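You operate a simulated robot arm through the tools that you are given. There is no shell and no other tool. Be economical: measure what you need, move in short steps, check, and stop when the job is done.

You run a simulated two-armed robot. Do the job below in one go: nothing can be reset, and whatever is moved stays where it is left.

JOB
Pick up the red hook tag with one hand, pass it to the other hand and put it in the black square tray. Put one of the yellow post blocks from the top of the valve bench in the top deck of the parts cart. Lift the cool box lid open. The order is free. Set down upright: yellow post block.

The check looks at the end state, three seconds after you hand in, the way a careful person would. Anything else that was tipped, shoved, dropped, spilled or broken makes it a failure. Lids that push on must go on centred and level and be pressed home; caps that screw on are set level and turned clockwise until they are tight.

ROBOT AND FRAMES
Two 6-joint arms with two-finger grippers on one trunk, on a base that drives. Base frame: it is fixed to the floor where the robot stands at the start and does not move with it; the origin is under the middle of the robot, x ahead of it, y to its left, z up. Units: m, degrees, N and s.
The left shoulder is at the start at [0.03, 0.178, 1.038], the right one opposite. With the tool pointing down near the work surface each hand reaches from about 0.54 to 0.8 m from the robot's upright axis, wherever it stands, measured 20 degrees to its own side. Places, roughly: black square tray (20x20 cm) [0.62, 2.26, 0.5]; cool box lid [-4.6, -9.9, 0.7]; top deck of the parts cart [-3.3, 2.9, 0.6]; yellow post block [-4.5, 1.75, 0.75]. Payload 2.54 kg a hand.
The tool frame of a hand sits at the grasp point between the pads (the TCP): z along the fingers, y along the line on which they close. The tips reach 0.03 m beyond it. The gripper opens to 0.116 m. The gripper's body begins 0.095 m behind the TCP.
Orientation is that of the tool frame in the base frame, as a unit quaternion [x, y, z, w]. With the fingers straight down and closing along the base's y, the tool's x points along the base's -x, its y along +y and its z along -z.

CONTROLS
- The arms move only by the tool send_rows. It takes "left_targets", "right_targets" or both (then of equal length, played together; a hand with none holds still); each is a list of rows, each an object of numbers (a shift or turn left out is 0, a gripper value left out holds the last): "x", "y", "z": the shift along the tool's x, y, z in m; "ax", "ay", "az": the turn, a rotation vector about the tool's x, y, z in degrees; "fingers": the gripper command, from -1 (shut) to 1 (fully open), values between in proportion. In form: [{"x": .., "y": .., "z": .., "ax": .., "ay": .., "az": .., "fingers": ..}, ...]. A call has 1 to 20 rows; each row is the pose to reach, as a shift and turn from the pose commanded when the call began, along the tool's axes at that moment. Rows are played at 5 a second. More than 0.05 m and 8.6 degrees between two rows, or a gripper value outside its range, and nothing of the call is played. A pose out of reach is approached as far as the arm can. The call stops where the force on the tool passes 40 N (or 10 N more than at its start, if that is more) or the arm is blocked; 0.2 s more then pass. Each finger travels about 0.153 m/s and halts on what it meets, pressing with about 36 N; the grip force reading is that of the motor and also rises with nothing between the fingers. The clock runs only during rows and for 0.2 s after the last one: add rows that repeat a pose to give the fingers time. It gives the time, the measured TCP pose, the force on the tool (base axes), the opening and the grip force at its end, in the units of the frame above (readings bear some noise), with the torque about the TCP (base axes, N m) and any sound that the robot's microphone picked up.
- Cameras (640 x 400 px; columns grow to the right, rows downward): "scene" is now at [0.0379, -0.011, 1.7495]; the picture's right is [-0.17, -0.99, 0.00], its down [-0.83, 0.14, -0.53] and it looks along [0.53, -0.09, -0.85] (base axes); focal length 273 px, centre (320, 200). "left" rides on the left gripper at [0.069, 0.015, -0.122] in its tool frame; the picture's right is [-0.21, 0.98, 0.00], its down [-0.83, -0.18, -0.53] and it looks along [-0.52, -0.11, 0.85] (tool axes); focal length 251 px, centre (320, 200). "right" rides on the right gripper at [0.069, -0.015, -0.122] in its tool frame; the picture's right is [0.21, 0.98, 0.00], its down [-0.83, 0.18, -0.53] and it looks along [-0.52, 0.11, 0.85] (tool axes); focal length 251 px, centre (320, 200). There is no depth. A picture from a camera that has moved, and an enlarged one, comes with that camera's place and axes in the base frame and with its lens.
- camera(camera): a new picture of that camera. No time passes.
- move_column(by): slides the trunk up (or, below 0, down) by that many m; the arms and the scene camera ride with it, the base frame stays. It gives what a move gives, with no picture.
- roll_base(legs): drives the robot by 1 to 6 legs, each [ahead, left, turn to the left] in m, m and degrees, along the robot's own axes; the way and the turn of a leg run together, so that a leg with both is an arc; at most 1.5 m and 180 degrees a leg. The arms and the cameras ride along, it lands a little off, and it stops where it bumps. It gives what a move gives.
- pan_tilt(pan, tilt): turns the head with the scene camera to pan (to the left, within 143 degrees either way) and tilt (down, from -29 to 69), counted from straight ahead of the robot. It gives what a move gives.
- close_up(camera, box): a new picture of the part [left, top, right, bottom] of that camera's present view, enlarged. No time passes.
- job_done(): hands the job in; it is judged then, once.

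Go step by step. Nothing tells you exact positions but the pictures and the camera data: compare them with the known pose of the tool, close in by small moves and look again before you grip or let go. The budget is 165 turns and 130 pictures, counting those below and the enlarged ones. Unless the task says otherwise, let go and move clear before handing in.

The tools are called after ">>>" by a JSON object that holds its "api" and its "payload". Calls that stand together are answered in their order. send_rows: Moves the arms, as the interface text tells. Its arguments: {"type":"object","properties":{"left_targets":{"type":"array","items":{"type":"object","properties":{"x":{"type":"number"},"y":{"type":"number"},"z":{"type":"number"},"ax":{"type":"number"},"ay":{"type":"number"},"az":{"type":"number"},"fingers":{"type":"number"}}}},"right_targets":{"type":"array","items":{"type":"object","properties":{"x":{"type":"number"},"y":{"type":"number"},"z":{"type":"number"},"ax":{"type":"number"},"ay":{"type":"number"},"az":{"type":"number"},"fingers":{"type":"number"}}}}},"required":[]} The other tools are called the same way: move_column (by) slides the trunk up or down; roll_base (legs) drives the base; pan_tilt (pan, tilt) turns the head that bears the scene camera; camera (camera) takes a picture; close_up (camera, box) takes an enlarged picture of a part of a camera's view; job_done () hands the job in.

At the start:

```text
time_s: 0.0
left_ee_pos: [0.2975, 0.0027, 1.1509]
left_orientation: [0.0, 1.0, 0.0, 0.0]
left_contact_force: [-0.4, -0.7, 0.4]
left_wrist_torque: [-0.01, -0.01, 0.02]
left_finger_gap: 0.116
left_grasp_force: 0.0
right_ee_pos: [0.2556, -0.2586, 1.1882]
right_orientation: [0.0, 1.0, 0.001, -0.001]
right_contact_force: [0.3, -0.6, -0.2]
right_wrist_torque: [0.0, -0.01, -0.04]
right_finger_gap: 0.1161
right_grasp_force: 0.0
trunk travel left (down, up): [-0.25, 0.29]
robot x, y, heading: [-0.0021, -0.0018, -0.0]
head pan, tilt: [-9.7, 57.7]
```

scene: 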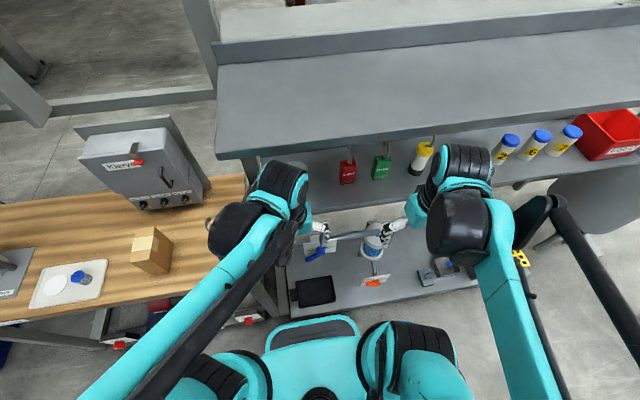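
right: 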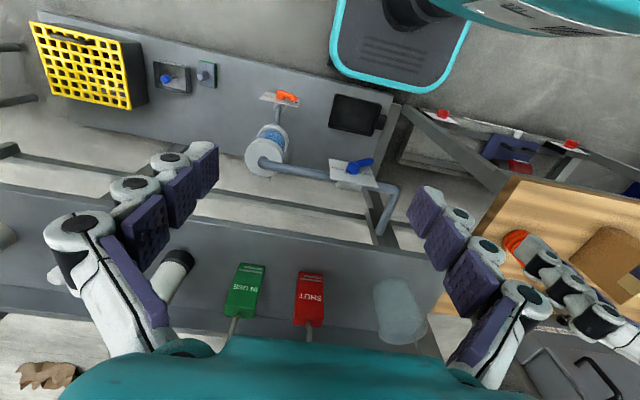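
left: 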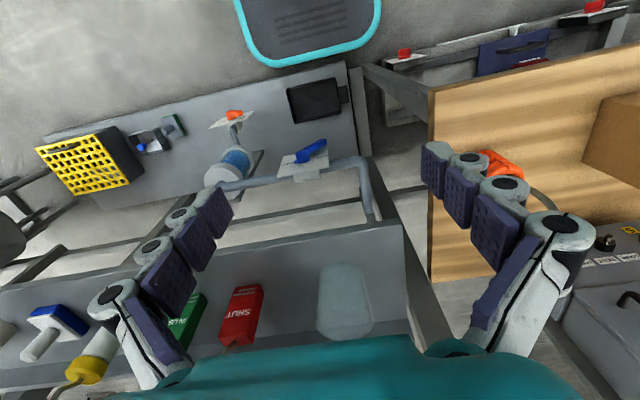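

I see a shelf ahead with a red and a green tag hanging from its edge, and a wooden bench to the left. I'll look closer at the tags and around.

>>> {"api": "close_up", "payload": {"camera": "scene", "box": [300, 120, 460, 220]}}

>>> {"api": "pan_tilt", "payload": {"pan": 0, "tilt": 30}}

>>> {"api": "camera", "payload": {"camera": "scene"}}

>>> {"api": "pan_tilt", "payload": {"pan": 75, "tilt": 40}}

>>> {"api": "camera", "payload": {"camera": "scene"}}

```text
4.00 times, centred on (380, 170) of scene
camera zoom: at [0.0379, -0.011, 1.7495], right [-0.17, -0.99, 0.0], down [-0.83, 0.14, -0.53], along [0.53, -0.09, -0.85], focal length 1094 px, centre (80, 320)
```

zoom: 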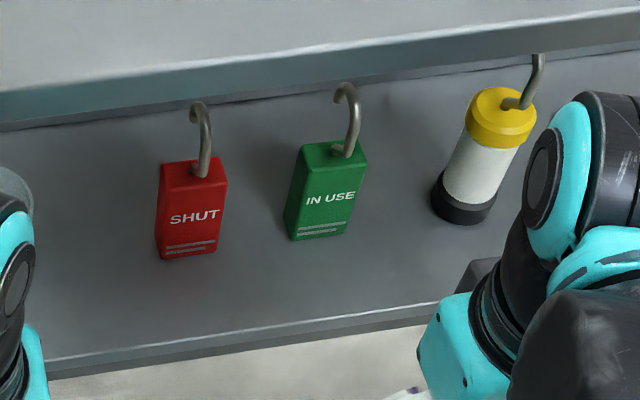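

```text
time_s: 0.9
left_ee_pos: [0.2971, 0.0023, 1.1494]
left_orientation: [0.0, 1.0, -0.001, 0.0]
left_contact_force: [-0.3, 0.2, 0.8]
left_wrist_torque: [-0.02, 0.01, 0.0]
left_finger_gap: 0.1161
left_grasp_force: 0.0
right_ee_pos: [0.2546, -0.2584, 1.1884]
right_orientation: [0.0, 1.0, 0.0, 0.001]
right_contact_force: [-0.2, 0.4, 0.7]
right_wrist_torque: [0.0, 0.0, 0.05]
right_finger_gap: 0.1162
right_grasp_force: 0.1
trunk travel left (down, up): [-0.25, 0.29]
robot x, y, heading: [0.0015, 0.0007, -0.1]
head pan, tilt: [0.0, 30.0]
```

```text
125 pictures are left
camera scene: at [0.0601, 0.0007, 1.7888], right [0.0, -1.0, 0.0], down [-0.5, 0.0, -0.87], along [0.87, 0.0, -0.5], focal length 273 px, centre (320, 200)
```

scene: 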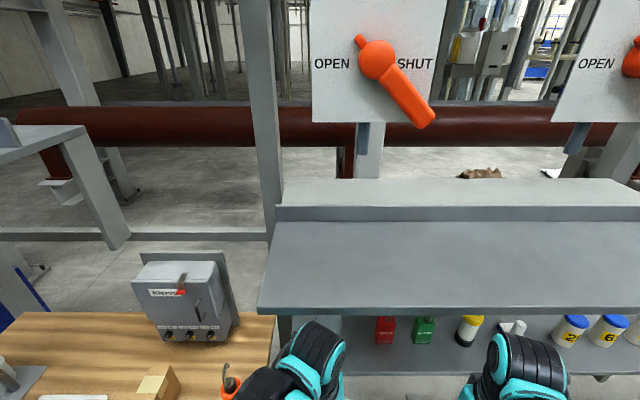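

```text
time_s: 2.4
left_ee_pos: [0.2963, 0.0036, 1.1501]
left_orientation: [0.0, 1.0, 0.0, 0.0]
left_contact_force: [-0.9, -0.3, 0.1]
left_wrist_torque: [0.0, 0.01, -0.01]
left_finger_gap: 0.116
left_grasp_force: 0.0
right_ee_pos: [0.2556, -0.2591, 1.1871]
right_orientation: [0.0, 1.0, -0.001, -0.001]
right_contact_force: [0.4, 0.9, 0.4]
right_wrist_torque: [0.0, -0.03, -0.02]
right_finger_gap: 0.1161
right_grasp_force: 0.0
trunk travel left (down, up): [-0.25, 0.29]
robot x, y, heading: [0.0006, 0.0036, -0.1]
head pan, tilt: [75.0, 40.0]
```

```text
124 pictures are left
camera scene: at [-0.0082, 0.0829, 1.7736], right [0.97, -0.26, 0.0], down [-0.17, -0.62, -0.77], along [0.2, 0.74, -0.64], focal length 273 px, centre (320, 200)
```

scene: 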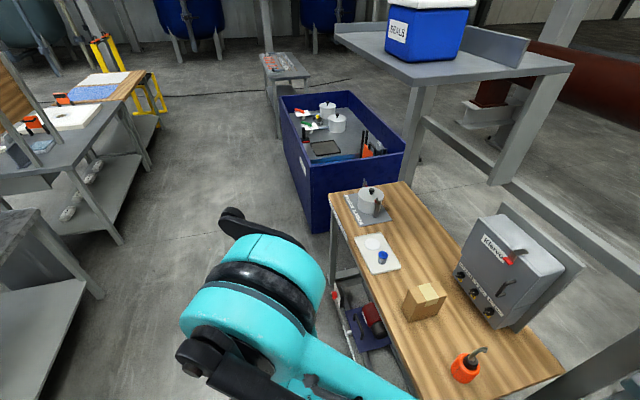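

The blue bin with the black tray is to my left, at the stated place. The red tag hangs upright at about (0.60, -0.206), z 0.94–1.05, with its hook above; I need to see what it hangs on.

>>> {"api": "pan_tilt", "payload": {"pan": -15, "tilt": 48}}

>>> {"api": "close_up", "payload": {"camera": "scene", "box": [220, 120, 420, 245]}}

>>> {"api": "close_up", "payload": {"camera": "right", "box": [180, 240, 440, 400]}}

```text
time_s: 4.0
left_ee_pos: [0.298, 0.0025, 1.1493]
left_orientation: [-0.001, 1.0, 0.0, 0.0]
left_contact_force: [-0.2, 0.2, -0.3]
left_wrist_torque: [0.0, -0.01, 0.02]
left_finger_gap: 0.116
left_grasp_force: 0.1
right_ee_pos: [0.2557, -0.2583, 1.1886]
right_orientation: [0.0, 1.0, 0.0, 0.0]
right_contact_force: [0.2, 1.1, -0.1]
right_wrist_torque: [-0.03, 0.01, -0.02]
right_finger_gap: 0.116
right_grasp_force: 0.0
trunk travel left (down, up): [-0.25, 0.29]
robot x, y, heading: [-0.0035, 0.0019, -0.1]
head pan, tilt: [-15.0, 48.0]
```

```text
3.20 times, centred on (320, 182) of scene
camera zoom: at [0.0458, -0.0196, 1.7621], right [-0.26, -0.97, 0.0], down [-0.72, 0.19, -0.67], along [0.65, -0.17, -0.74], focal length 875 px, centre (320, 256)
```

zoom: 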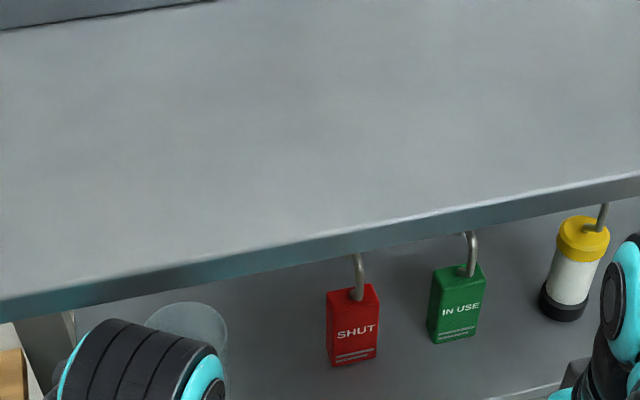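

```text
2.46 times, centred on (310, 320) of right
camera zoom: at [0.1876, -0.2729, 1.3093], right [-0.21, 0.98, 0.0], down [0.83, 0.18, 0.53], along [0.52, 0.11, -0.85], focal length 619 px, centre (345, -95)
```

zoom: 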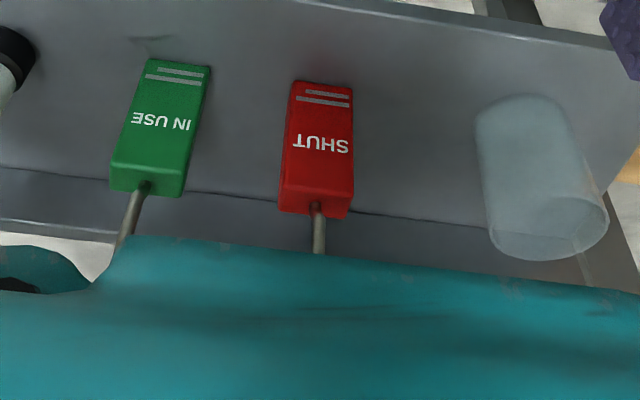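

The tag's hook goes up just behind the shelf edge. I'll turn the right hand so that its fingers point forward in front of the tag and look with its camera from below.

>>> {"api": "send_rows", "payload": {"right_targets": [{"x": -0.015, "y": 0.004, "z": 0.012, "ay": -8}, {"x": -0.03, "y": 0.008, "z": 0.025, "ay": -16}, {"x": -0.045, "y": 0.012, "z": 0.037, "ay": -24}, {"x": -0.06, "y": 0.016, "z": 0.05, "ay": -32}, {"x": -0.07, "y": 0.02, "z": 0.062, "ay": -40}, {"x": -0.085, "y": 0.025, "z": 0.075, "ay": -48}, {"x": -0.1, "y": 0.03, "z": 0.087, "ay": -56}, {"x": -0.11, "y": 0.035, "z": 0.1, "ay": -64}, {"x": -0.12, "y": 0.04, "z": 0.112, "ay": -72}, {"x": -0.13, "y": 0.044, "z": 0.125, "ay": -80}, {"x": -0.14, "y": 0.048, "z": 0.137, "ay": -86}, {"x": -0.14, "y": 0.05, "z": 0.15, "ay": -90}, {"x": -0.14, "y": 0.05, "z": 0.15, "ay": -90}]}}

>>> {"api": "camera", "payload": {"camera": "right"}}

```text
time_s: 5.9
left_ee_pos: [0.296, 0.0024, 1.151]
left_orientation: [0.0, 1.0, 0.0, 0.001]
left_contact_force: [1.0, 0.3, 0.6]
left_wrist_torque: [-0.04, -0.04, 0.02]
left_finger_gap: 0.1159
left_grasp_force: 0.0
right_ee_pos: [0.4189, -0.2459, 1.1438]
right_orientation: [0.0, 0.853, 0.0, 0.521]
right_contact_force: [-0.4, -0.4, 0.1]
right_wrist_torque: [-0.02, 0.01, 0.0]
right_finger_gap: 0.1159
right_grasp_force: 0.1
right hand out of reach, approached as far as the arm can: row 8, 9
trunk travel left (down, up): [-0.25, 0.29]
robot x, y, heading: [0.0015, -0.0003, 0.1]
head pan, tilt: [-15.0, 48.0]
stopped in row 9 (right hand): the arm was blocked; the commanded pose is now the measured one
```

```text
121 pictures are left
camera right: at [0.2807, -0.2609, 1.1371], right [-0.1, 0.98, -0.19], down [-0.1, 0.18, 0.98], along [0.99, 0.11, 0.08], focal length 251 px, centre (320, 200)
```

right: 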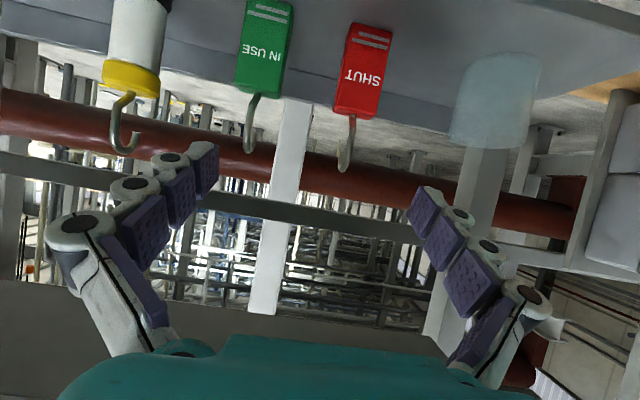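

The hooks are visible from here; I'll zoom on the red one.

>>> {"api": "close_up", "payload": {"camera": "right", "box": [280, 10, 440, 210]}}

```text
2.00 times, centred on (360, 110) of right
camera zoom: at [0.2807, -0.2609, 1.1371], right [-0.1, 0.98, -0.19], down [-0.1, 0.18, 0.98], along [0.99, 0.11, 0.08], focal length 503 px, centre (240, 380)
```

zoom: 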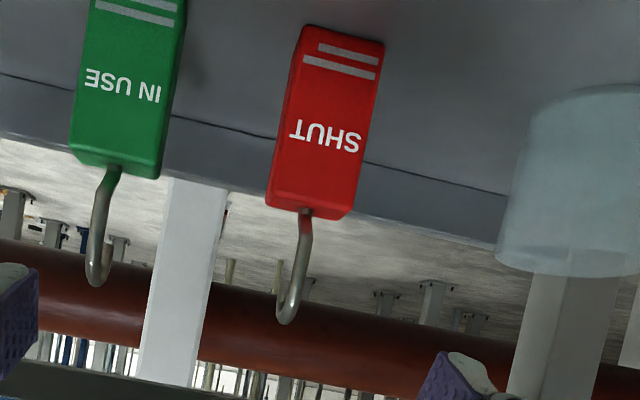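

The tag has nothing in its hook: it stands upright on the lower shelf (z≈0.935). I'll check how the right arm stands relative to the upper shelf.

>>> {"api": "pan_tilt", "payload": {"pan": -20, "tilt": 45}}

>>> {"api": "camera", "payload": {"camera": "scene"}}

>>> {"api": "camera", "payload": {"camera": "left"}}

```text
time_s: 6.5
left_ee_pos: [0.2974, 0.0034, 1.1504]
left_orientation: [0.0, 1.0, 0.0, -0.001]
left_contact_force: [-0.2, -0.8, -1.1]
left_wrist_torque: [0.01, 0.04, -0.03]
left_finger_gap: 0.1161
left_grasp_force: 0.1
right_ee_pos: [0.4212, -0.2462, 1.1437]
right_orientation: [0.001, 0.853, -0.001, 0.522]
right_contact_force: [0.1, 0.4, 0.2]
right_wrist_torque: [0.03, 0.0, 0.0]
right_finger_gap: 0.1161
right_grasp_force: 0.1
trunk travel left (down, up): [-0.25, 0.29]
robot x, y, heading: [-0.0029, 0.0026, 0.3]
head pan, tilt: [-20.0, 45.0]
```

```text
119 pictures are left
camera scene: at [0.0466, -0.0271, 1.7663], right [-0.34, -0.94, 0.0], down [-0.66, 0.24, -0.71], along [0.66, -0.24, -0.71], focal length 273 px, centre (320, 200)
```

scene: 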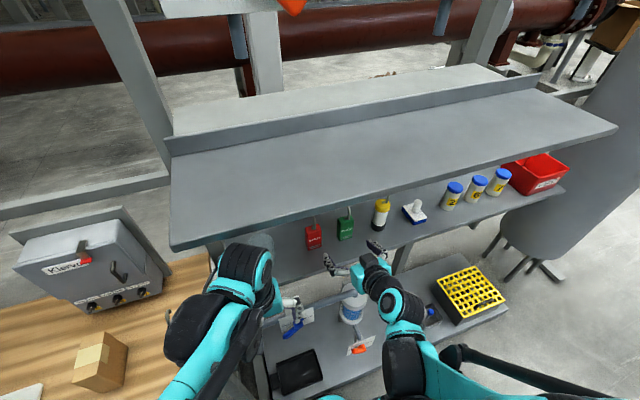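

```text
118 pictures are left
camera left: at [0.2282, 0.0173, 1.2719], right [0.21, 0.98, 0.0], down [0.83, -0.18, 0.53], along [0.52, -0.11, -0.85], focal length 251 px, centre (320, 200)
```

left: 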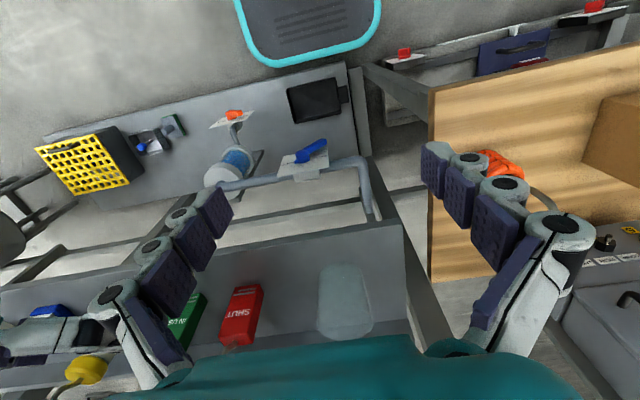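

Clear of the shelf. Now I'll move the right hand to a pre-grasp pose in front of the red tag with a moderately open gripper.

>>> {"api": "send_rows", "payload": {"right_targets": [{"x": 0.015, "y": 0.013, "z": 0.03, "fingers": 0.55}, {"x": 0.03, "y": 0.026, "z": 0.06}, {"x": 0.04, "y": 0.034, "z": 0.09}, {"x": 0.046, "y": 0.04, "z": 0.115}, {"x": 0.046, "y": 0.04, "z": 0.115}]}}

>>> {"api": "camera", "payload": {"camera": "right"}}

>>> {"api": "close_up", "payload": {"camera": "scene", "box": [260, 190, 420, 290]}}

```text
time_s: 7.7
left_ee_pos: [0.2963, 0.0025, 1.1501]
left_orientation: [0.001, 1.0, 0.0, 0.0]
left_contact_force: [0.7, -0.2, -0.6]
left_wrist_torque: [0.0, -0.03, 0.0]
left_finger_gap: 0.1159
left_grasp_force: 0.0
right_ee_pos: [0.5192, -0.2082, 1.1113]
right_orientation: [0.001, 0.854, -0.001, 0.521]
right_contact_force: [-0.5, 0.3, 1.5]
right_wrist_torque: [0.02, -0.04, 0.0]
right_finger_gap: 0.0899
right_grasp_force: 0.0
right hand out of reach, approached as far as the arm can: row 1, 2, 3, 4, 5
trunk travel left (down, up): [-0.25, 0.29]
robot x, y, heading: [0.0007, -0.0007, -0.2]
head pan, tilt: [-20.0, 45.0]
```

```text
117 pictures are left
camera right: at [0.3804, -0.2231, 1.1053], right [-0.1, 0.98, -0.19], down [-0.1, 0.18, 0.98], along [0.99, 0.11, 0.08], focal length 251 px, centre (320, 200)
```

right: 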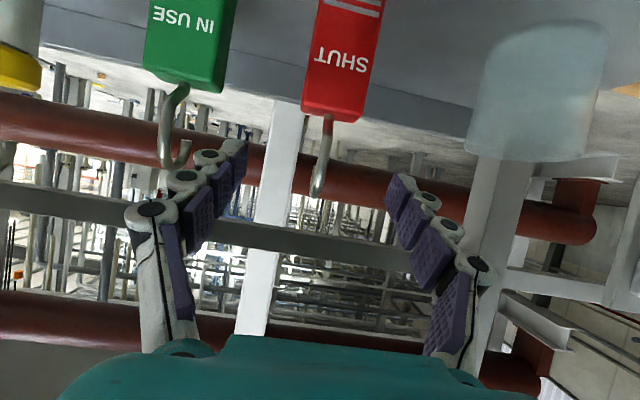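

```text
4.00 times, centred on (340, 240) of scene
camera zoom: at [0.0453, -0.0273, 1.7663], right [-0.34, -0.94, 0.0], down [-0.66, 0.24, -0.71], along [0.66, -0.24, -0.71], focal length 1094 px, centre (240, 40)
```

zoom: 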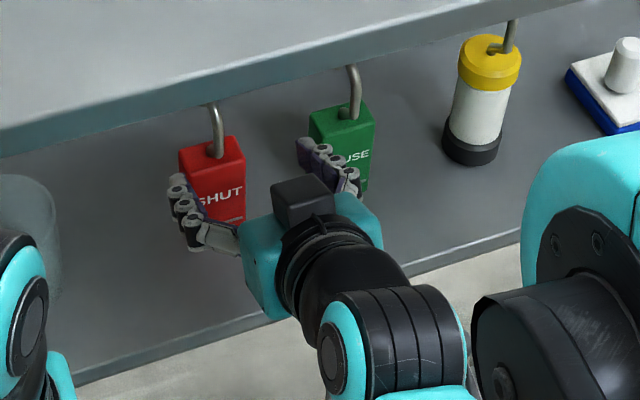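

The wrist limits how low the hand goes in this pose, so I'll lower the trunk by 0.10 m to bring the hand to tag height.

>>> {"api": "move_column", "payload": {"by": -0.1}}

>>> {"api": "camera", "payload": {"camera": "right"}}

```text
time_s: 9.1
left_ee_pos: [0.2972, 0.0028, 1.0497]
left_orientation: [0.001, 1.0, 0.0, 0.0]
left_contact_force: [0.5, 0.7, 0.1]
left_wrist_torque: [-0.03, 0.0, 0.03]
left_finger_gap: 0.1157
left_grasp_force: 0.1
right_ee_pos: [0.5202, -0.2093, 1.0128]
right_orientation: [0.001, 0.854, -0.001, 0.521]
right_contact_force: [0.2, -0.2, 0.4]
right_wrist_torque: [0.0, -0.03, -0.01]
right_finger_gap: 0.09
right_grasp_force: 0.0
trunk travel left (down, up): [-0.15, 0.39]
robot x, y, heading: [0.0042, -0.0001, 0.1]
head pan, tilt: [-20.0, 45.0]
```

```text
115 pictures are left
camera right: at [0.381, -0.2232, 1.0053], right [-0.1, 0.98, -0.19], down [-0.1, 0.18, 0.98], along [0.99, 0.11, 0.08], focal length 251 px, centre (320, 200)
```

right: 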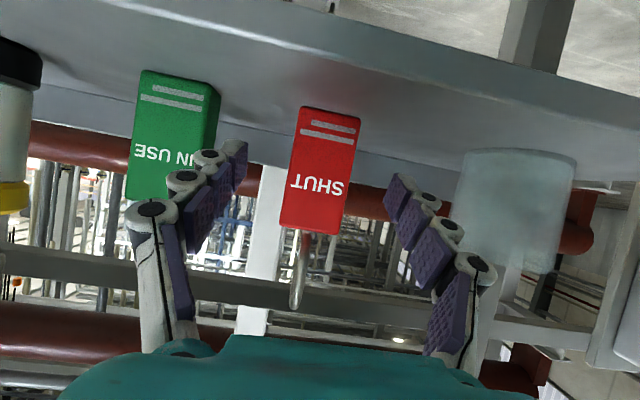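

The tag is well between the fingers. Advance 7.5 cm and check before closing.

>>> {"api": "send_rows", "payload": {"right_targets": [{"x": -0.008, "y": 0.003, "z": 0.024}, {"x": -0.016, "y": 0.006, "z": 0.048}, {"x": -0.0235, "y": 0.007, "z": 0.072}, {"x": -0.0235, "y": 0.007, "z": 0.072}]}}

>>> {"api": "camera", "payload": {"camera": "right"}}

>>> {"api": "close_up", "payload": {"camera": "scene", "box": [260, 170, 420, 270]}}

```text
time_s: 10.1
left_ee_pos: [0.2977, 0.0022, 1.0507]
left_orientation: [0.0, 1.0, -0.001, 0.0]
left_contact_force: [0.3, -0.7, -0.2]
left_wrist_torque: [0.0, -0.02, -0.02]
left_finger_gap: 0.1161
left_grasp_force: 0.0
right_ee_pos: [0.594, -0.2008, 0.9993]
right_orientation: [0.0, 0.853, 0.0, 0.521]
right_contact_force: [-0.4, -0.4, -0.4]
right_wrist_torque: [0.0, 0.02, -0.01]
right_finger_gap: 0.0896
right_grasp_force: 0.0
trunk travel left (down, up): [-0.15, 0.39]
robot x, y, heading: [0.0012, 0.0026, 0.0]
head pan, tilt: [-20.0, 45.0]
```

```text
114 pictures are left
camera right: at [0.4555, -0.2159, 0.9934], right [-0.1, 0.98, -0.19], down [-0.1, 0.18, 0.98], along [0.99, 0.11, 0.08], focal length 251 px, centre (320, 200)
```

right: 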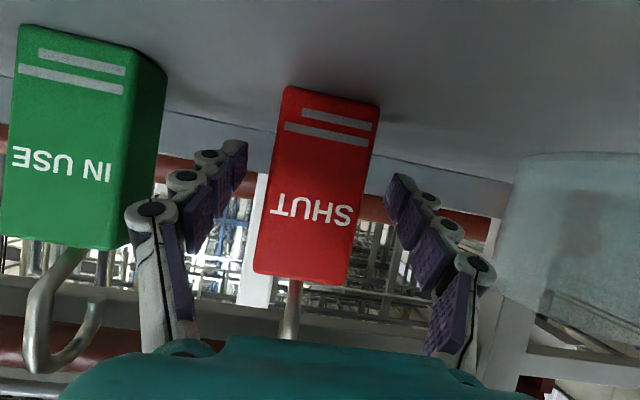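

```text
4.00 times, centred on (340, 220) of scene
camera zoom: at [0.0457, -0.0271, 1.6663], right [-0.34, -0.94, 0.0], down [-0.66, 0.24, -0.71], along [0.66, -0.24, -0.71], focal length 1094 px, centre (240, 120)
```

zoom: 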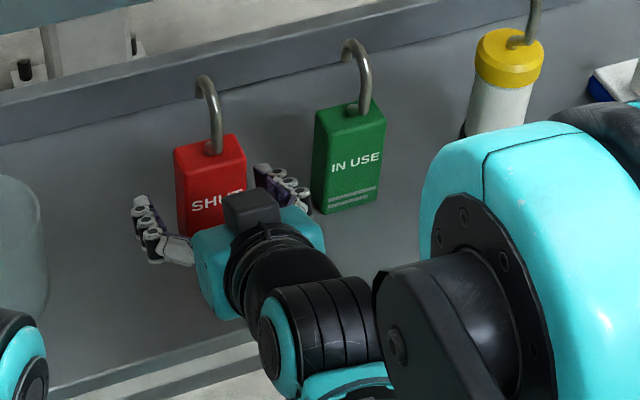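

The tag's front face is at x≈0.60, so I'll go 1.5 cm further and close.

>>> {"api": "send_rows", "payload": {"right_targets": [{"x": -0.007, "z": 0.014}, {"x": -0.007, "z": 0.014, "fingers": 0.2}, {"x": -0.007, "z": 0.014, "fingers": -0.1}, {"x": -0.007, "z": 0.014, "fingers": -0.4}, {"x": -0.007, "z": 0.014, "fingers": -0.4}]}}

>>> {"api": "camera", "payload": {"camera": "right"}}

```text
time_s: 11.2
left_ee_pos: [0.2976, 0.003, 1.0501]
left_orientation: [0.0, 1.0, 0.0, 0.0]
left_contact_force: [0.0, 0.3, -0.9]
left_wrist_torque: [-0.04, 0.01, 0.0]
left_finger_gap: 0.1161
left_grasp_force: 0.0
right_ee_pos: [0.6094, -0.2019, 0.9997]
right_orientation: [0.001, 0.853, -0.001, 0.521]
right_contact_force: [0.3, -1.0, 2.2]
right_wrist_torque: [0.06, 0.0, -0.03]
right_finger_gap: 0.0501
right_grasp_force: 36.1
trunk travel left (down, up): [-0.15, 0.39]
robot x, y, heading: [-0.0015, -0.001, -0.0]
head pan, tilt: [-20.0, 45.0]
```

```text
112 pictures are left
camera right: at [0.4709, -0.2167, 0.9929], right [-0.1, 0.98, -0.19], down [-0.1, 0.18, 0.98], along [0.99, 0.11, 0.08], focal length 251 px, centre (320, 200)
```

right: 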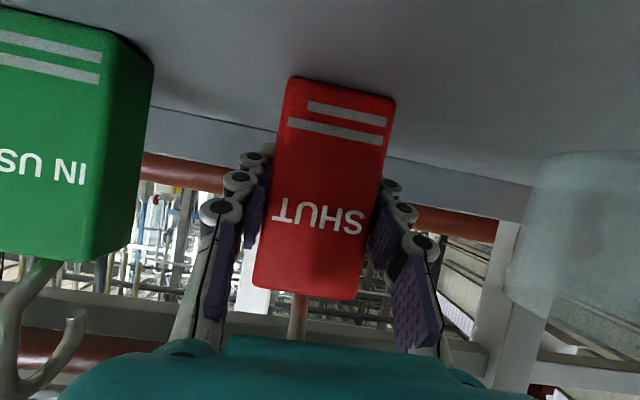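

The tag is gripped (gap 0.050). Lift it and retract out from under the upper shelf.

>>> {"api": "send_rows", "payload": {"right_targets": [{"x": -0.012, "z": -0.006}, {"x": -0.0267, "z": -0.0137}, {"x": -0.04, "z": -0.0205}, {"x": -0.026, "z": -0.047}, {"x": -0.012, "z": -0.074}, {"x": 0.002, "z": -0.1}, {"x": 0.016, "z": -0.127}, {"x": 0.03, "z": -0.154}, {"x": 0.045, "z": -0.181}, {"x": 0.045, "z": -0.181}]}}

>>> {"api": "camera", "payload": {"camera": "scene"}}

>>> {"api": "camera", "payload": {"camera": "right"}}

```text
time_s: 13.4
left_ee_pos: [0.2998, 0.0012, 1.0491]
left_orientation: [0.0, 1.0, 0.0, 0.0]
left_contact_force: [0.3, 0.7, 0.2]
left_wrist_torque: [0.04, -0.01, 0.02]
left_finger_gap: 0.1159
left_grasp_force: 0.2
right_ee_pos: [0.4334, -0.2035, 1.0424]
right_orientation: [0.0, 0.854, 0.0, 0.52]
right_contact_force: [-1.0, -1.2, -1.1]
right_wrist_torque: [0.03, -0.03, 0.02]
right_finger_gap: 0.0503
right_grasp_force: 36.0
trunk travel left (down, up): [-0.15, 0.39]
robot x, y, heading: [-0.0013, 0.003, 0.1]
head pan, tilt: [-20.0, 45.0]
```

```text
111 pictures are left
camera scene: at [0.0474, -0.0273, 1.6662], right [-0.34, -0.94, 0.0], down [-0.67, 0.24, -0.71], along [0.66, -0.24, -0.71], focal length 273 px, centre (320, 200)
```

scene: 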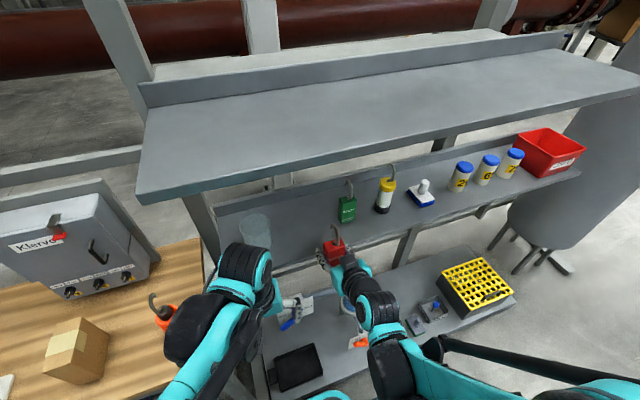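

```text
110 pictures are left
camera right: at [0.2938, -0.2177, 1.036], right [-0.1, 0.98, -0.19], down [-0.1, 0.18, 0.98], along [0.99, 0.11, 0.08], focal length 251 px, centre (320, 200)
```

right: 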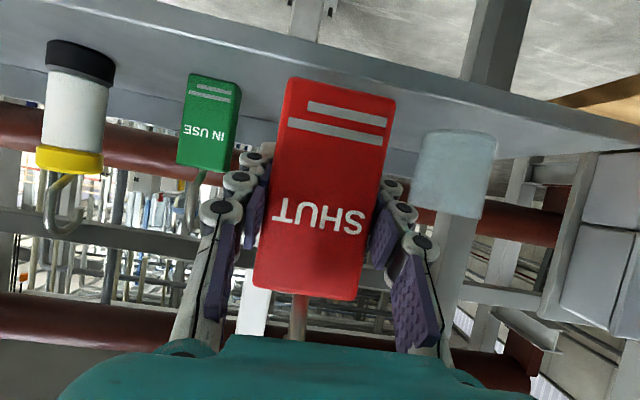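

Before the handover I want space, so I'll look behind me for a free path.

>>> {"api": "pan_tilt", "payload": {"pan": 140, "tilt": 25}}

>>> {"api": "camera", "payload": {"camera": "scene"}}

>>> {"api": "pan_tilt", "payload": {"pan": -140, "tilt": 25}}

>>> {"api": "camera", "payload": {"camera": "scene"}}

>>> {"api": "pan_tilt", "payload": {"pan": 85, "tilt": 30}}

>>> {"api": "camera", "payload": {"camera": "scene"}}

```text
time_s: 15.9
left_ee_pos: [0.2965, 0.0025, 1.0492]
left_orientation: [-0.001, 1.0, 0.0, 0.0]
left_contact_force: [-0.9, -0.6, 0.8]
left_wrist_torque: [0.02, 0.02, -0.03]
left_finger_gap: 0.1161
left_grasp_force: 0.0
right_ee_pos: [0.4309, -0.2035, 1.0436]
right_orientation: [0.0, 0.854, 0.0, 0.521]
right_contact_force: [0.2, 1.2, -0.9]
right_wrist_torque: [0.01, -0.03, 0.0]
right_finger_gap: 0.0499
right_grasp_force: 35.9
trunk travel left (down, up): [-0.15, 0.39]
robot x, y, heading: [0.002, 0.0027, -0.1]
head pan, tilt: [140.0, 25.0]
```

```text
109 pictures are left
camera scene: at [-0.1005, 0.0599, 1.6969], right [0.64, 0.77, 0.0], down [0.32, -0.27, -0.91], along [-0.69, 0.58, -0.42], focal length 273 px, centre (320, 200)
```

scene: 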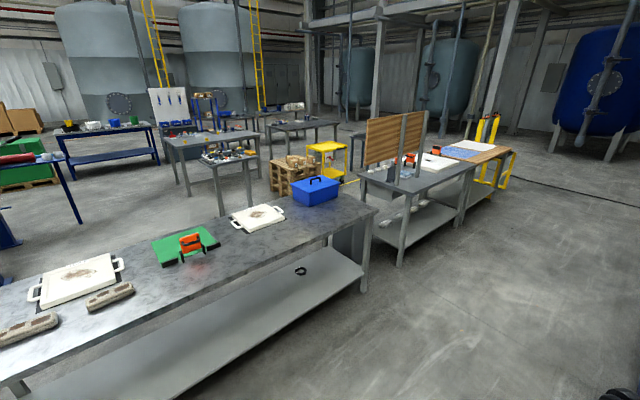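

```text
time_s: 19.8
left_ee_pos: [0.2973, 0.0025, 1.0501]
left_orientation: [0.0, 1.0, 0.0, 0.0]
left_contact_force: [0.0, 0.1, 0.6]
left_wrist_torque: [0.01, 0.0, 0.0]
left_finger_gap: 0.1159
left_grasp_force: 0.0
right_ee_pos: [0.4326, -0.203, 1.0422]
right_orientation: [0.001, 0.853, -0.001, 0.521]
right_contact_force: [0.3, 0.1, -0.5]
right_wrist_torque: [-0.01, 0.0, 0.01]
right_finger_gap: 0.0503
right_grasp_force: 36.0
trunk travel left (down, up): [-0.15, 0.39]
robot x, y, heading: [0.0026, -0.001, -0.1]
head pan, tilt: [-140.0, 25.0]
```

```text
108 pictures are left
camera scene: at [-0.1005, -0.0586, 1.6969], right [-0.64, 0.77, 0.0], down [0.32, 0.27, -0.91], along [-0.69, -0.58, -0.42], focal length 273 px, centre (320, 200)
```

scene: 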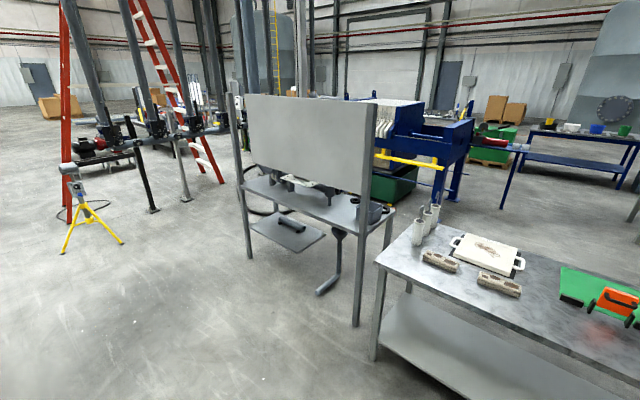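

```text
time_s: 23.0
left_ee_pos: [0.2969, 0.0039, 1.0505]
left_orientation: [0.0, 1.0, 0.001, 0.0]
left_contact_force: [0.3, -1.3, 0.3]
left_wrist_torque: [-0.04, -0.03, 0.0]
left_finger_gap: 0.1159
left_grasp_force: 0.1
right_ee_pos: [0.4316, -0.203, 1.0437]
right_orientation: [0.0, 0.853, 0.0, 0.521]
right_contact_force: [-0.5, 0.5, 0.4]
right_wrist_torque: [0.0, 0.01, -0.02]
right_finger_gap: 0.0501
right_grasp_force: 36.3
trunk travel left (down, up): [-0.15, 0.39]
robot x, y, heading: [0.0026, 0.0002, 0.0]
head pan, tilt: [85.0, 30.0]
```

```text
107 pictures are left
camera scene: at [-0.0221, 0.0907, 1.6889], right [1.0, -0.09, 0.0], down [-0.04, -0.5, -0.87], along [0.08, 0.86, -0.5], focal length 273 px, centre (320, 200)
```

scene: 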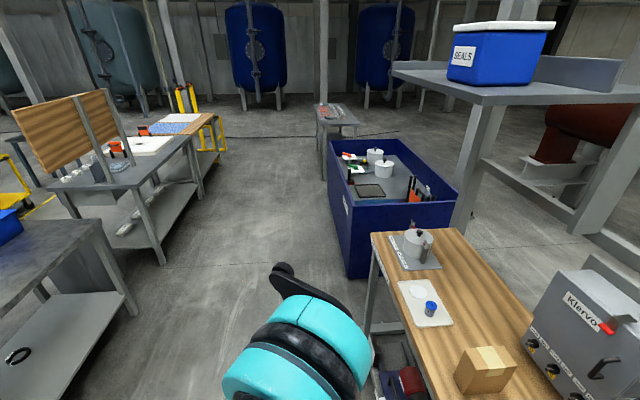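

There's a free corridor about 1.2 m deep behind me. I'll back off 0.4 m to do the handover clear of the shelf.

>>> {"api": "roll_base", "payload": {"legs": [[-0.4, 0, 0]]}}

>>> {"api": "pan_tilt", "payload": {"pan": 0, "tilt": 55}}

>>> {"api": "camera", "payload": {"camera": "scene"}}

```text
time_s: 25.5
left_ee_pos: [-0.1002, 0.0031, 1.0504]
left_orientation: [-0.003, 1.0, 0.001, 0.0]
left_contact_force: [0.9, -0.1, -0.2]
left_wrist_torque: [0.01, -0.04, 0.01]
left_finger_gap: 0.1161
left_grasp_force: 0.0
right_ee_pos: [0.0335, -0.2021, 1.0423]
right_orientation: [-0.002, 0.854, 0.001, 0.521]
right_contact_force: [-0.8, 0.0, -1.5]
right_wrist_torque: [-0.02, 0.01, -0.01]
right_finger_gap: 0.05
right_grasp_force: 36.2
trunk travel left (down, up): [-0.15, 0.39]
robot x, y, heading: [-0.3987, 0.0006, 0.2]
head pan, tilt: [85.0, 30.0]
```

```text
time_s: 27.1
left_ee_pos: [-0.1, 0.0033, 1.0502]
left_orientation: [-0.002, 1.0, 0.0, 0.0]
left_contact_force: [-0.7, 0.5, 0.0]
left_wrist_torque: [-0.03, 0.02, 0.0]
left_finger_gap: 0.1159
left_grasp_force: 0.1
right_ee_pos: [0.0349, -0.2036, 1.0433]
right_orientation: [-0.002, 0.853, 0.002, 0.521]
right_contact_force: [0.1, 0.2, -1.0]
right_wrist_torque: [-0.04, 0.01, 0.0]
right_finger_gap: 0.05
right_grasp_force: 35.7
trunk travel left (down, up): [-0.15, 0.39]
robot x, y, heading: [-0.3985, -0.0016, 0.2]
head pan, tilt: [0.0, 55.0]
```

```text
106 pictures are left
camera scene: at [-0.3555, -0.0002, 1.6529], right [0.01, -1.0, 0.0], down [-0.82, -0.01, -0.57], along [0.57, 0.0, -0.82], focal length 273 px, centre (320, 200)
```

scene: 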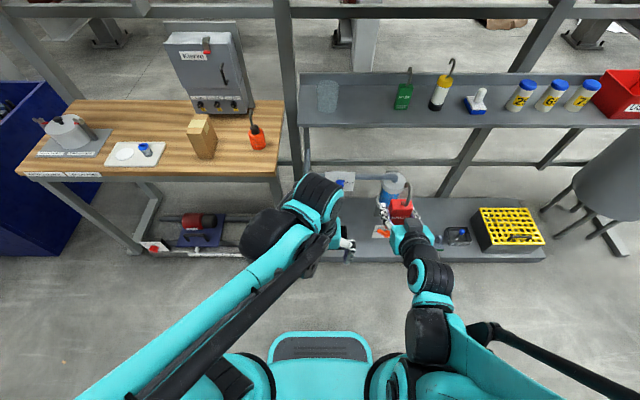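

Robot is clear. Now raise the left hand and turn it 90° so its fingers close front-to-back, and bring the right hand with the tag 8 cm toward the middle.

>>> {"api": "send_rows", "payload": {"left_targets": [{"z": -0.02, "az": 8}, {"z": -0.04, "az": 16}, {"z": -0.06, "az": 24}, {"z": -0.08, "az": 32}, {"z": -0.1, "az": 40}, {"z": -0.12, "az": 48}, {"z": -0.14, "az": 56}, {"z": -0.155, "az": 64}, {"z": -0.17, "az": 72}, {"z": -0.18, "az": 80}, {"z": -0.18, "az": 88}, {"z": -0.18, "az": 90}], "right_targets": [{"y": 0.0}, {"y": 0.0}, {"y": 0.0}, {"y": 0.0}, {"y": 0.01}, {"y": 0.02}, {"y": 0.03}, {"y": 0.04}, {"y": 0.05}, {"y": 0.06}, {"y": 0.07}, {"y": 0.08}]}}

>>> {"api": "camera", "payload": {"camera": "left"}}

>>> {"api": "camera", "payload": {"camera": "scene"}}

```text
time_s: 29.7
left_ee_pos: [-0.0993, 0.004, 1.2303]
left_orientation: [0.706, 0.709, 0.001, 0.0]
left_contact_force: [-0.3, 0.5, -0.9]
left_wrist_torque: [0.0, 0.03, 0.0]
left_finger_gap: 0.1161
left_grasp_force: 0.2
right_ee_pos: [0.0357, -0.1226, 1.0428]
right_orientation: [-0.003, 0.854, 0.002, 0.521]
right_contact_force: [0.2, 0.2, -1.8]
right_wrist_torque: [0.01, 0.01, 0.01]
right_finger_gap: 0.05
right_grasp_force: 36.5
trunk travel left (down, up): [-0.15, 0.39]
robot x, y, heading: [-0.3981, -0.0012, 0.4]
head pan, tilt: [0.0, 55.0]
```

```text
105 pictures are left
camera left: at [-0.0851, 0.0721, 1.352], right [0.98, -0.21, 0.0], down [-0.18, -0.83, 0.53], along [-0.11, -0.52, -0.85], focal length 251 px, centre (320, 200)
```

left: 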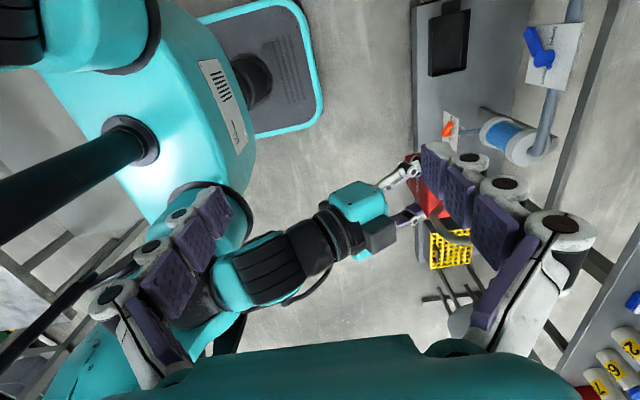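

```text
104 pictures are left
camera scene: at [-0.3555, -0.0001, 1.6529], right [0.01, -1.0, 0.0], down [-0.82, 0.0, -0.57], along [0.57, 0.0, -0.82], focal length 273 px, centre (320, 200)
```

scene: 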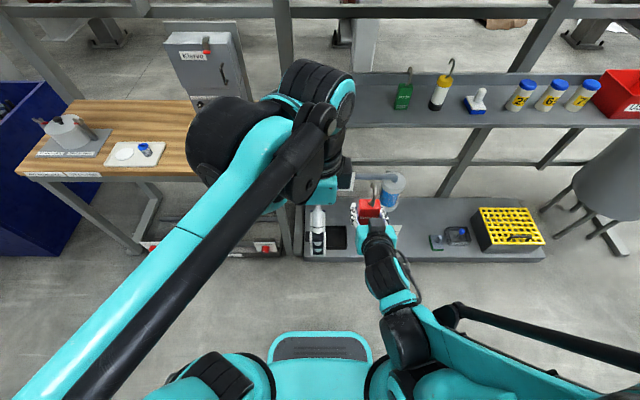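

Now bring the left hand over the tag, still above the hook.

>>> {"api": "send_rows", "payload": {"left_targets": [{"x": -0.03, "y": 0.035}, {"x": -0.06, "y": 0.07}, {"x": -0.09, "y": 0.105}, {"x": -0.126, "y": 0.14}, {"x": -0.126, "y": 0.14}]}}

>>> {"api": "camera", "payload": {"camera": "left"}}

>>> {"api": "camera", "payload": {"camera": "right"}}

```text
refused: row 4 steps farther than a row can; nothing moved
```

```text
103 pictures are left
camera left: at [-0.0851, 0.0721, 1.352], right [0.98, -0.21, 0.0], down [-0.18, -0.83, 0.53], along [-0.11, -0.52, -0.85], focal length 251 px, centre (320, 200)
```

left: 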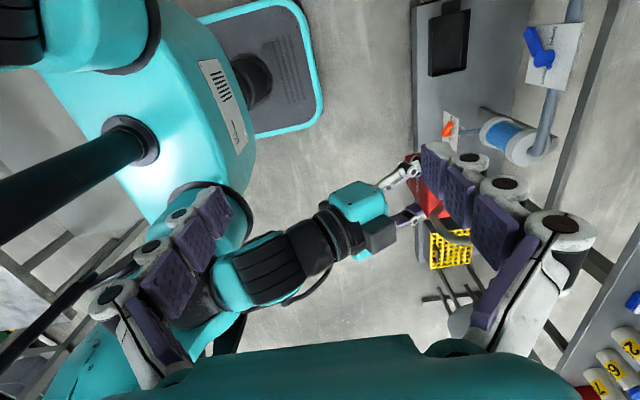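

```text
102 pictures are left
camera right: at [-0.1039, -0.1376, 1.0357], right [-0.1, 0.98, -0.19], down [-0.1, 0.18, 0.98], along [0.99, 0.12, 0.08], focal length 251 px, centre (320, 200)
```

right: 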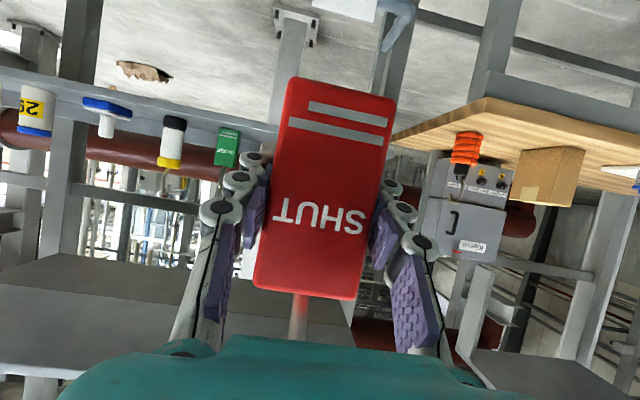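

A step was too long; repeating with shorter steps.

>>> {"api": "send_rows", "payload": {"left_targets": [{"x": -0.025, "y": 0.028}, {"x": -0.05, "y": 0.056}, {"x": -0.075, "y": 0.084}, {"x": -0.1, "y": 0.112}, {"x": -0.126, "y": 0.14}, {"x": -0.126, "y": 0.14}]}}

>>> {"api": "camera", "payload": {"camera": "left"}}

```text
time_s: 31.1
left_ee_pos: [0.0397, -0.1215, 1.2303]
left_orientation: [0.705, 0.709, 0.0, 0.0]
left_contact_force: [-0.1, -0.3, -0.2]
left_wrist_torque: [-0.03, -0.02, 0.0]
left_finger_gap: 0.1161
left_grasp_force: 0.0
right_ee_pos: [0.0353, -0.1229, 1.0433]
right_orientation: [-0.002, 0.853, 0.001, 0.521]
right_contact_force: [0.1, 0.0, 0.0]
right_wrist_torque: [0.01, -0.04, -0.01]
right_finger_gap: 0.0501
right_grasp_force: 36.2
trunk travel left (down, up): [-0.15, 0.39]
robot x, y, heading: [-0.3971, -0.0017, 0.3]
head pan, tilt: [0.0, 55.0]
```

```text
101 pictures are left
camera left: at [0.0545, -0.0537, 1.3524], right [0.98, -0.21, 0.0], down [-0.18, -0.83, 0.53], along [-0.11, -0.52, -0.85], focal length 251 px, centre (320, 200)
```

left: 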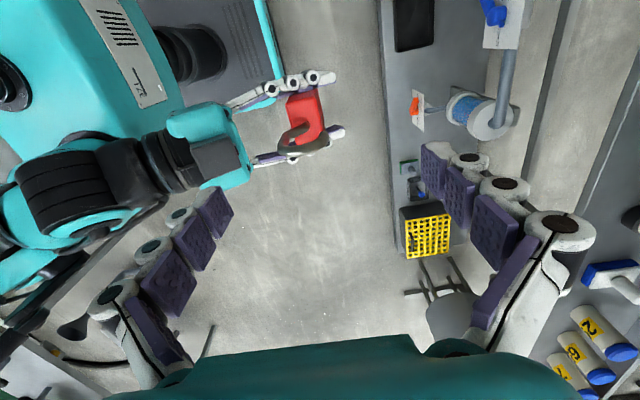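

Zooming to see the tag's top and hook relative to my fingers.

>>> {"api": "close_up", "payload": {"camera": "left", "box": [240, 50, 400, 170]}}

>>> {"api": "close_up", "payload": {"camera": "scene", "box": [290, 160, 430, 260]}}

```text
3.33 times, centred on (320, 110) of left
camera zoom: at [0.0545, -0.0537, 1.3524], right [0.98, -0.21, 0.0], down [-0.18, -0.83, 0.53], along [-0.11, -0.52, -0.85], focal length 838 px, centre (320, 500)
```

zoom: 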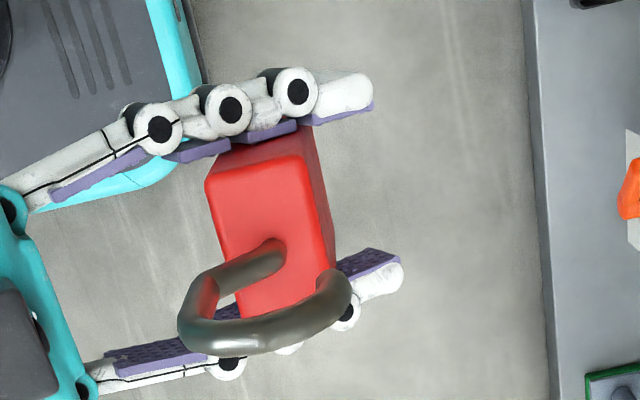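

```text
4.00 times, centred on (360, 210) of scene
camera zoom: at [-0.3567, 0.0007, 1.6529], right [0.01, -1.0, 0.0], down [-0.82, 0.0, -0.57], along [0.57, 0.0, -0.82], focal length 1094 px, centre (160, 160)
```

zoom: 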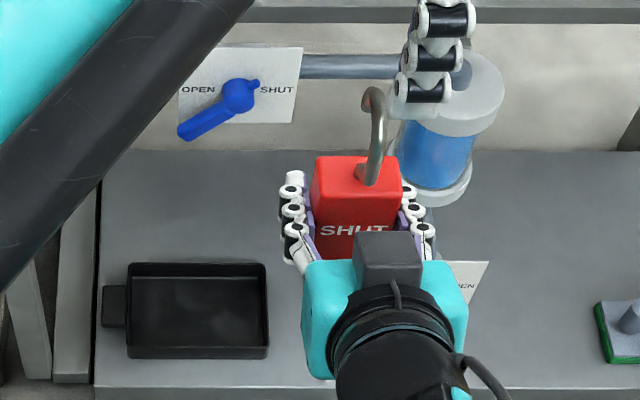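

The hook ring is wider front-to-back than the body, so I'll turn the left hand back to close along y above the right fingers, gripping the top ~2 cm of the body with the hook between the fingers.

>>> {"api": "send_rows", "payload": {"left_targets": [{"y": -0.001, "az": -8}, {"y": -0.002, "az": -16}, {"y": -0.003, "az": -24}, {"y": -0.004, "az": -32}, {"y": -0.005, "az": -40}, {"y": -0.006, "az": -48}, {"y": -0.007, "az": -56}, {"y": -0.008, "az": -64}, {"y": -0.009, "az": -72}, {"y": -0.011, "az": -80}, {"y": -0.013, "az": -88}, {"y": -0.013, "az": -90}, {"y": -0.013, "az": -90}]}}

>>> {"api": "camera", "payload": {"camera": "left"}}

>>> {"api": "close_up", "payload": {"camera": "scene", "box": [290, 110, 450, 260]}}

```text
time_s: 33.9
left_ee_pos: [0.0272, -0.123, 1.23]
left_orientation: [-0.003, 1.0, -0.001, 0.0]
left_contact_force: [-0.8, -0.9, 0.5]
left_wrist_torque: [-0.01, 0.01, 0.02]
left_finger_gap: 0.1159
left_grasp_force: 0.0
right_ee_pos: [0.0353, -0.1226, 1.0427]
right_orientation: [-0.002, 0.854, 0.001, 0.521]
right_contact_force: [-0.5, -0.9, -0.5]
right_wrist_torque: [0.0, 0.0, -0.01]
right_finger_gap: 0.0501
right_grasp_force: 36.1
trunk travel left (down, up): [-0.15, 0.39]
robot x, y, heading: [-0.3972, 0.0016, 0.6]
head pan, tilt: [0.0, 55.0]
```

```text
98 pictures are left
camera left: at [-0.0416, -0.1081, 1.3517], right [0.21, 0.98, 0.0], down [0.83, -0.18, 0.53], along [0.52, -0.11, -0.85], focal length 251 px, centre (320, 200)
```

left: 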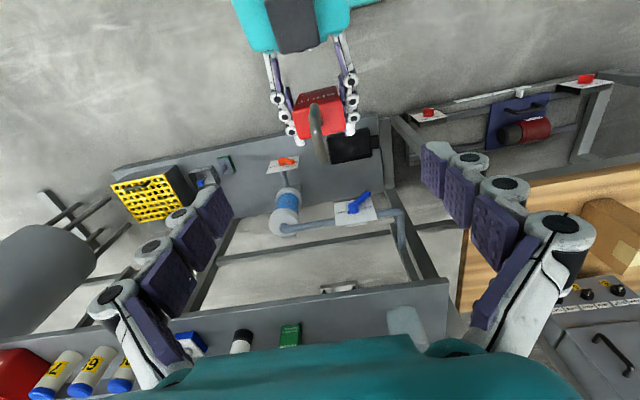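

```text
2.67 times, centred on (370, 185) of scene
camera zoom: at [-0.3555, -0.0003, 1.6529], right [0.01, -1.0, 0.0], down [-0.82, 0.0, -0.57], along [0.57, 0.0, -0.82], focal length 729 px, centre (187, 240)
```

zoom: 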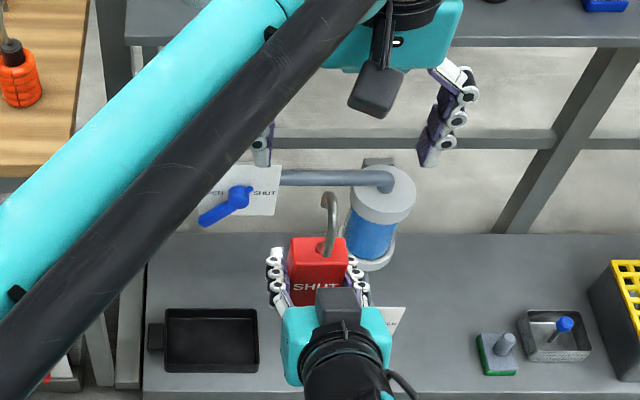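

Aligned with the tag. Descending 13 cm over the hook.

>>> {"api": "send_rows", "payload": {"left_targets": [{"z": 0.025}, {"z": 0.05}, {"z": 0.075}, {"z": 0.1}, {"z": 0.12}, {"z": 0.131}, {"z": 0.131}]}}

>>> {"api": "camera", "payload": {"camera": "left"}}

>>> {"api": "camera", "payload": {"camera": "right"}}

```text
time_s: 35.5
left_ee_pos: [0.0262, -0.12, 1.1005]
left_orientation: [-0.002, 1.0, 0.0, 0.0]
left_contact_force: [0.5, -0.2, 0.2]
left_wrist_torque: [0.0, 0.0, -0.02]
left_finger_gap: 0.1163
left_grasp_force: 0.1
right_ee_pos: [0.0348, -0.1223, 1.0422]
right_orientation: [-0.002, 0.853, 0.001, 0.521]
right_contact_force: [-0.6, 0.4, -1.4]
right_wrist_torque: [0.03, -0.03, 0.01]
right_finger_gap: 0.05
right_grasp_force: 36.1
trunk travel left (down, up): [-0.15, 0.39]
robot x, y, heading: [-0.3989, 0.0015, 0.4]
head pan, tilt: [0.0, 55.0]
```

```text
96 pictures are left
camera left: at [-0.042, -0.1068, 1.2216], right [0.21, 0.98, 0.0], down [0.83, -0.18, 0.53], along [0.52, -0.11, -0.85], focal length 251 px, centre (320, 200)
```

left: 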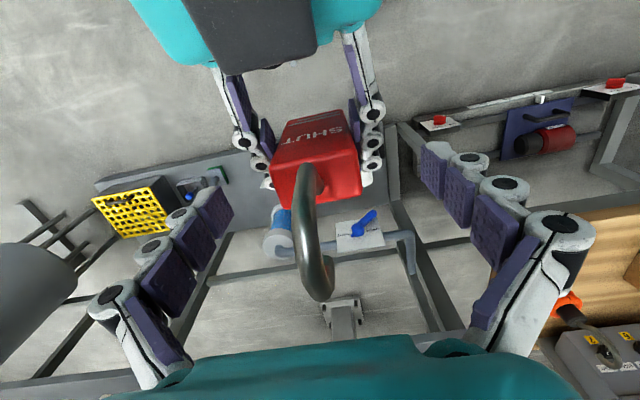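

```text
95 pictures are left
camera right: at [-0.1034, -0.1376, 1.0359], right [-0.1, 0.98, -0.19], down [-0.1, 0.18, 0.98], along [0.99, 0.12, 0.08], focal length 251 px, centre (320, 200)
```

right: 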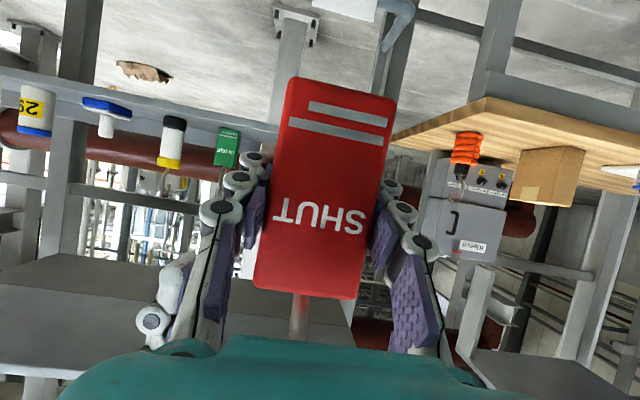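

The tag's top is about 1 cm below my left TCP with pads straddling it. Lower 3 mm and close the left fingers.

>>> {"api": "send_rows", "payload": {"left_targets": [{"z": 0.003, "fingers": 0.7}, {"z": 0.003, "fingers": 0.3}, {"z": 0.003, "fingers": 0.0}, {"z": 0.003, "fingers": -0.3}, {"z": 0.003, "fingers": -0.5}, {"z": 0.003, "fingers": -0.5}]}}

>>> {"api": "camera", "payload": {"camera": "left"}}

>>> {"api": "camera", "payload": {"camera": "right"}}

```text
time_s: 36.9
left_ee_pos: [0.0271, -0.1231, 1.097]
left_orientation: [-0.002, 1.0, -0.001, 0.0]
left_contact_force: [1.9, -12.3, 7.8]
left_wrist_torque: [-0.49, -0.12, 0.07]
left_finger_gap: 0.0508
left_grasp_force: 36.5
right_ee_pos: [0.0348, -0.1219, 1.0425]
right_orientation: [-0.003, 0.854, 0.002, 0.521]
right_contact_force: [-1.1, 11.2, -8.3]
right_wrist_torque: [-0.11, -0.05, -0.19]
right_finger_gap: 0.0499
right_grasp_force: 35.6
trunk travel left (down, up): [-0.15, 0.39]
robot x, y, heading: [-0.3977, -0.0007, 0.2]
head pan, tilt: [0.0, 55.0]
```

```text
94 pictures are left
camera left: at [-0.0418, -0.1079, 1.2184], right [0.21, 0.98, 0.0], down [0.83, -0.18, 0.53], along [0.52, -0.11, -0.85], focal length 251 px, centre (320, 200)
```

left: 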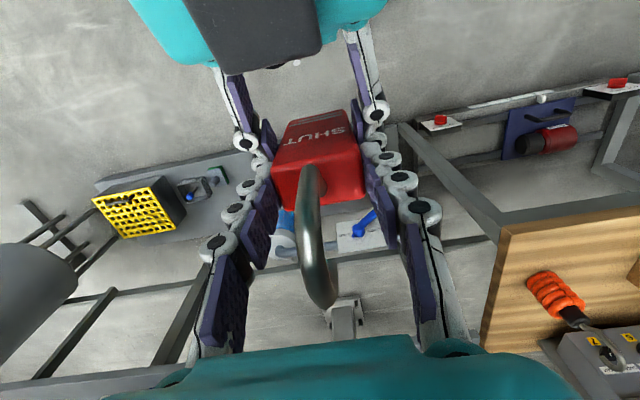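

```text
93 pictures are left
camera right: at [-0.1034, -0.1374, 1.0359], right [-0.1, 0.98, -0.19], down [-0.1, 0.18, 0.98], along [0.99, 0.12, 0.08], focal length 251 px, centre (320, 200)
```

right: 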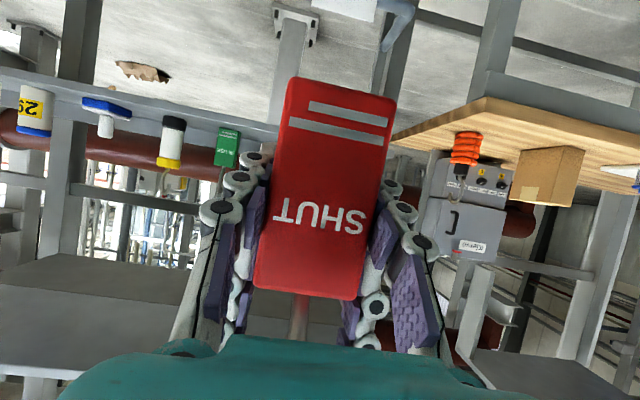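

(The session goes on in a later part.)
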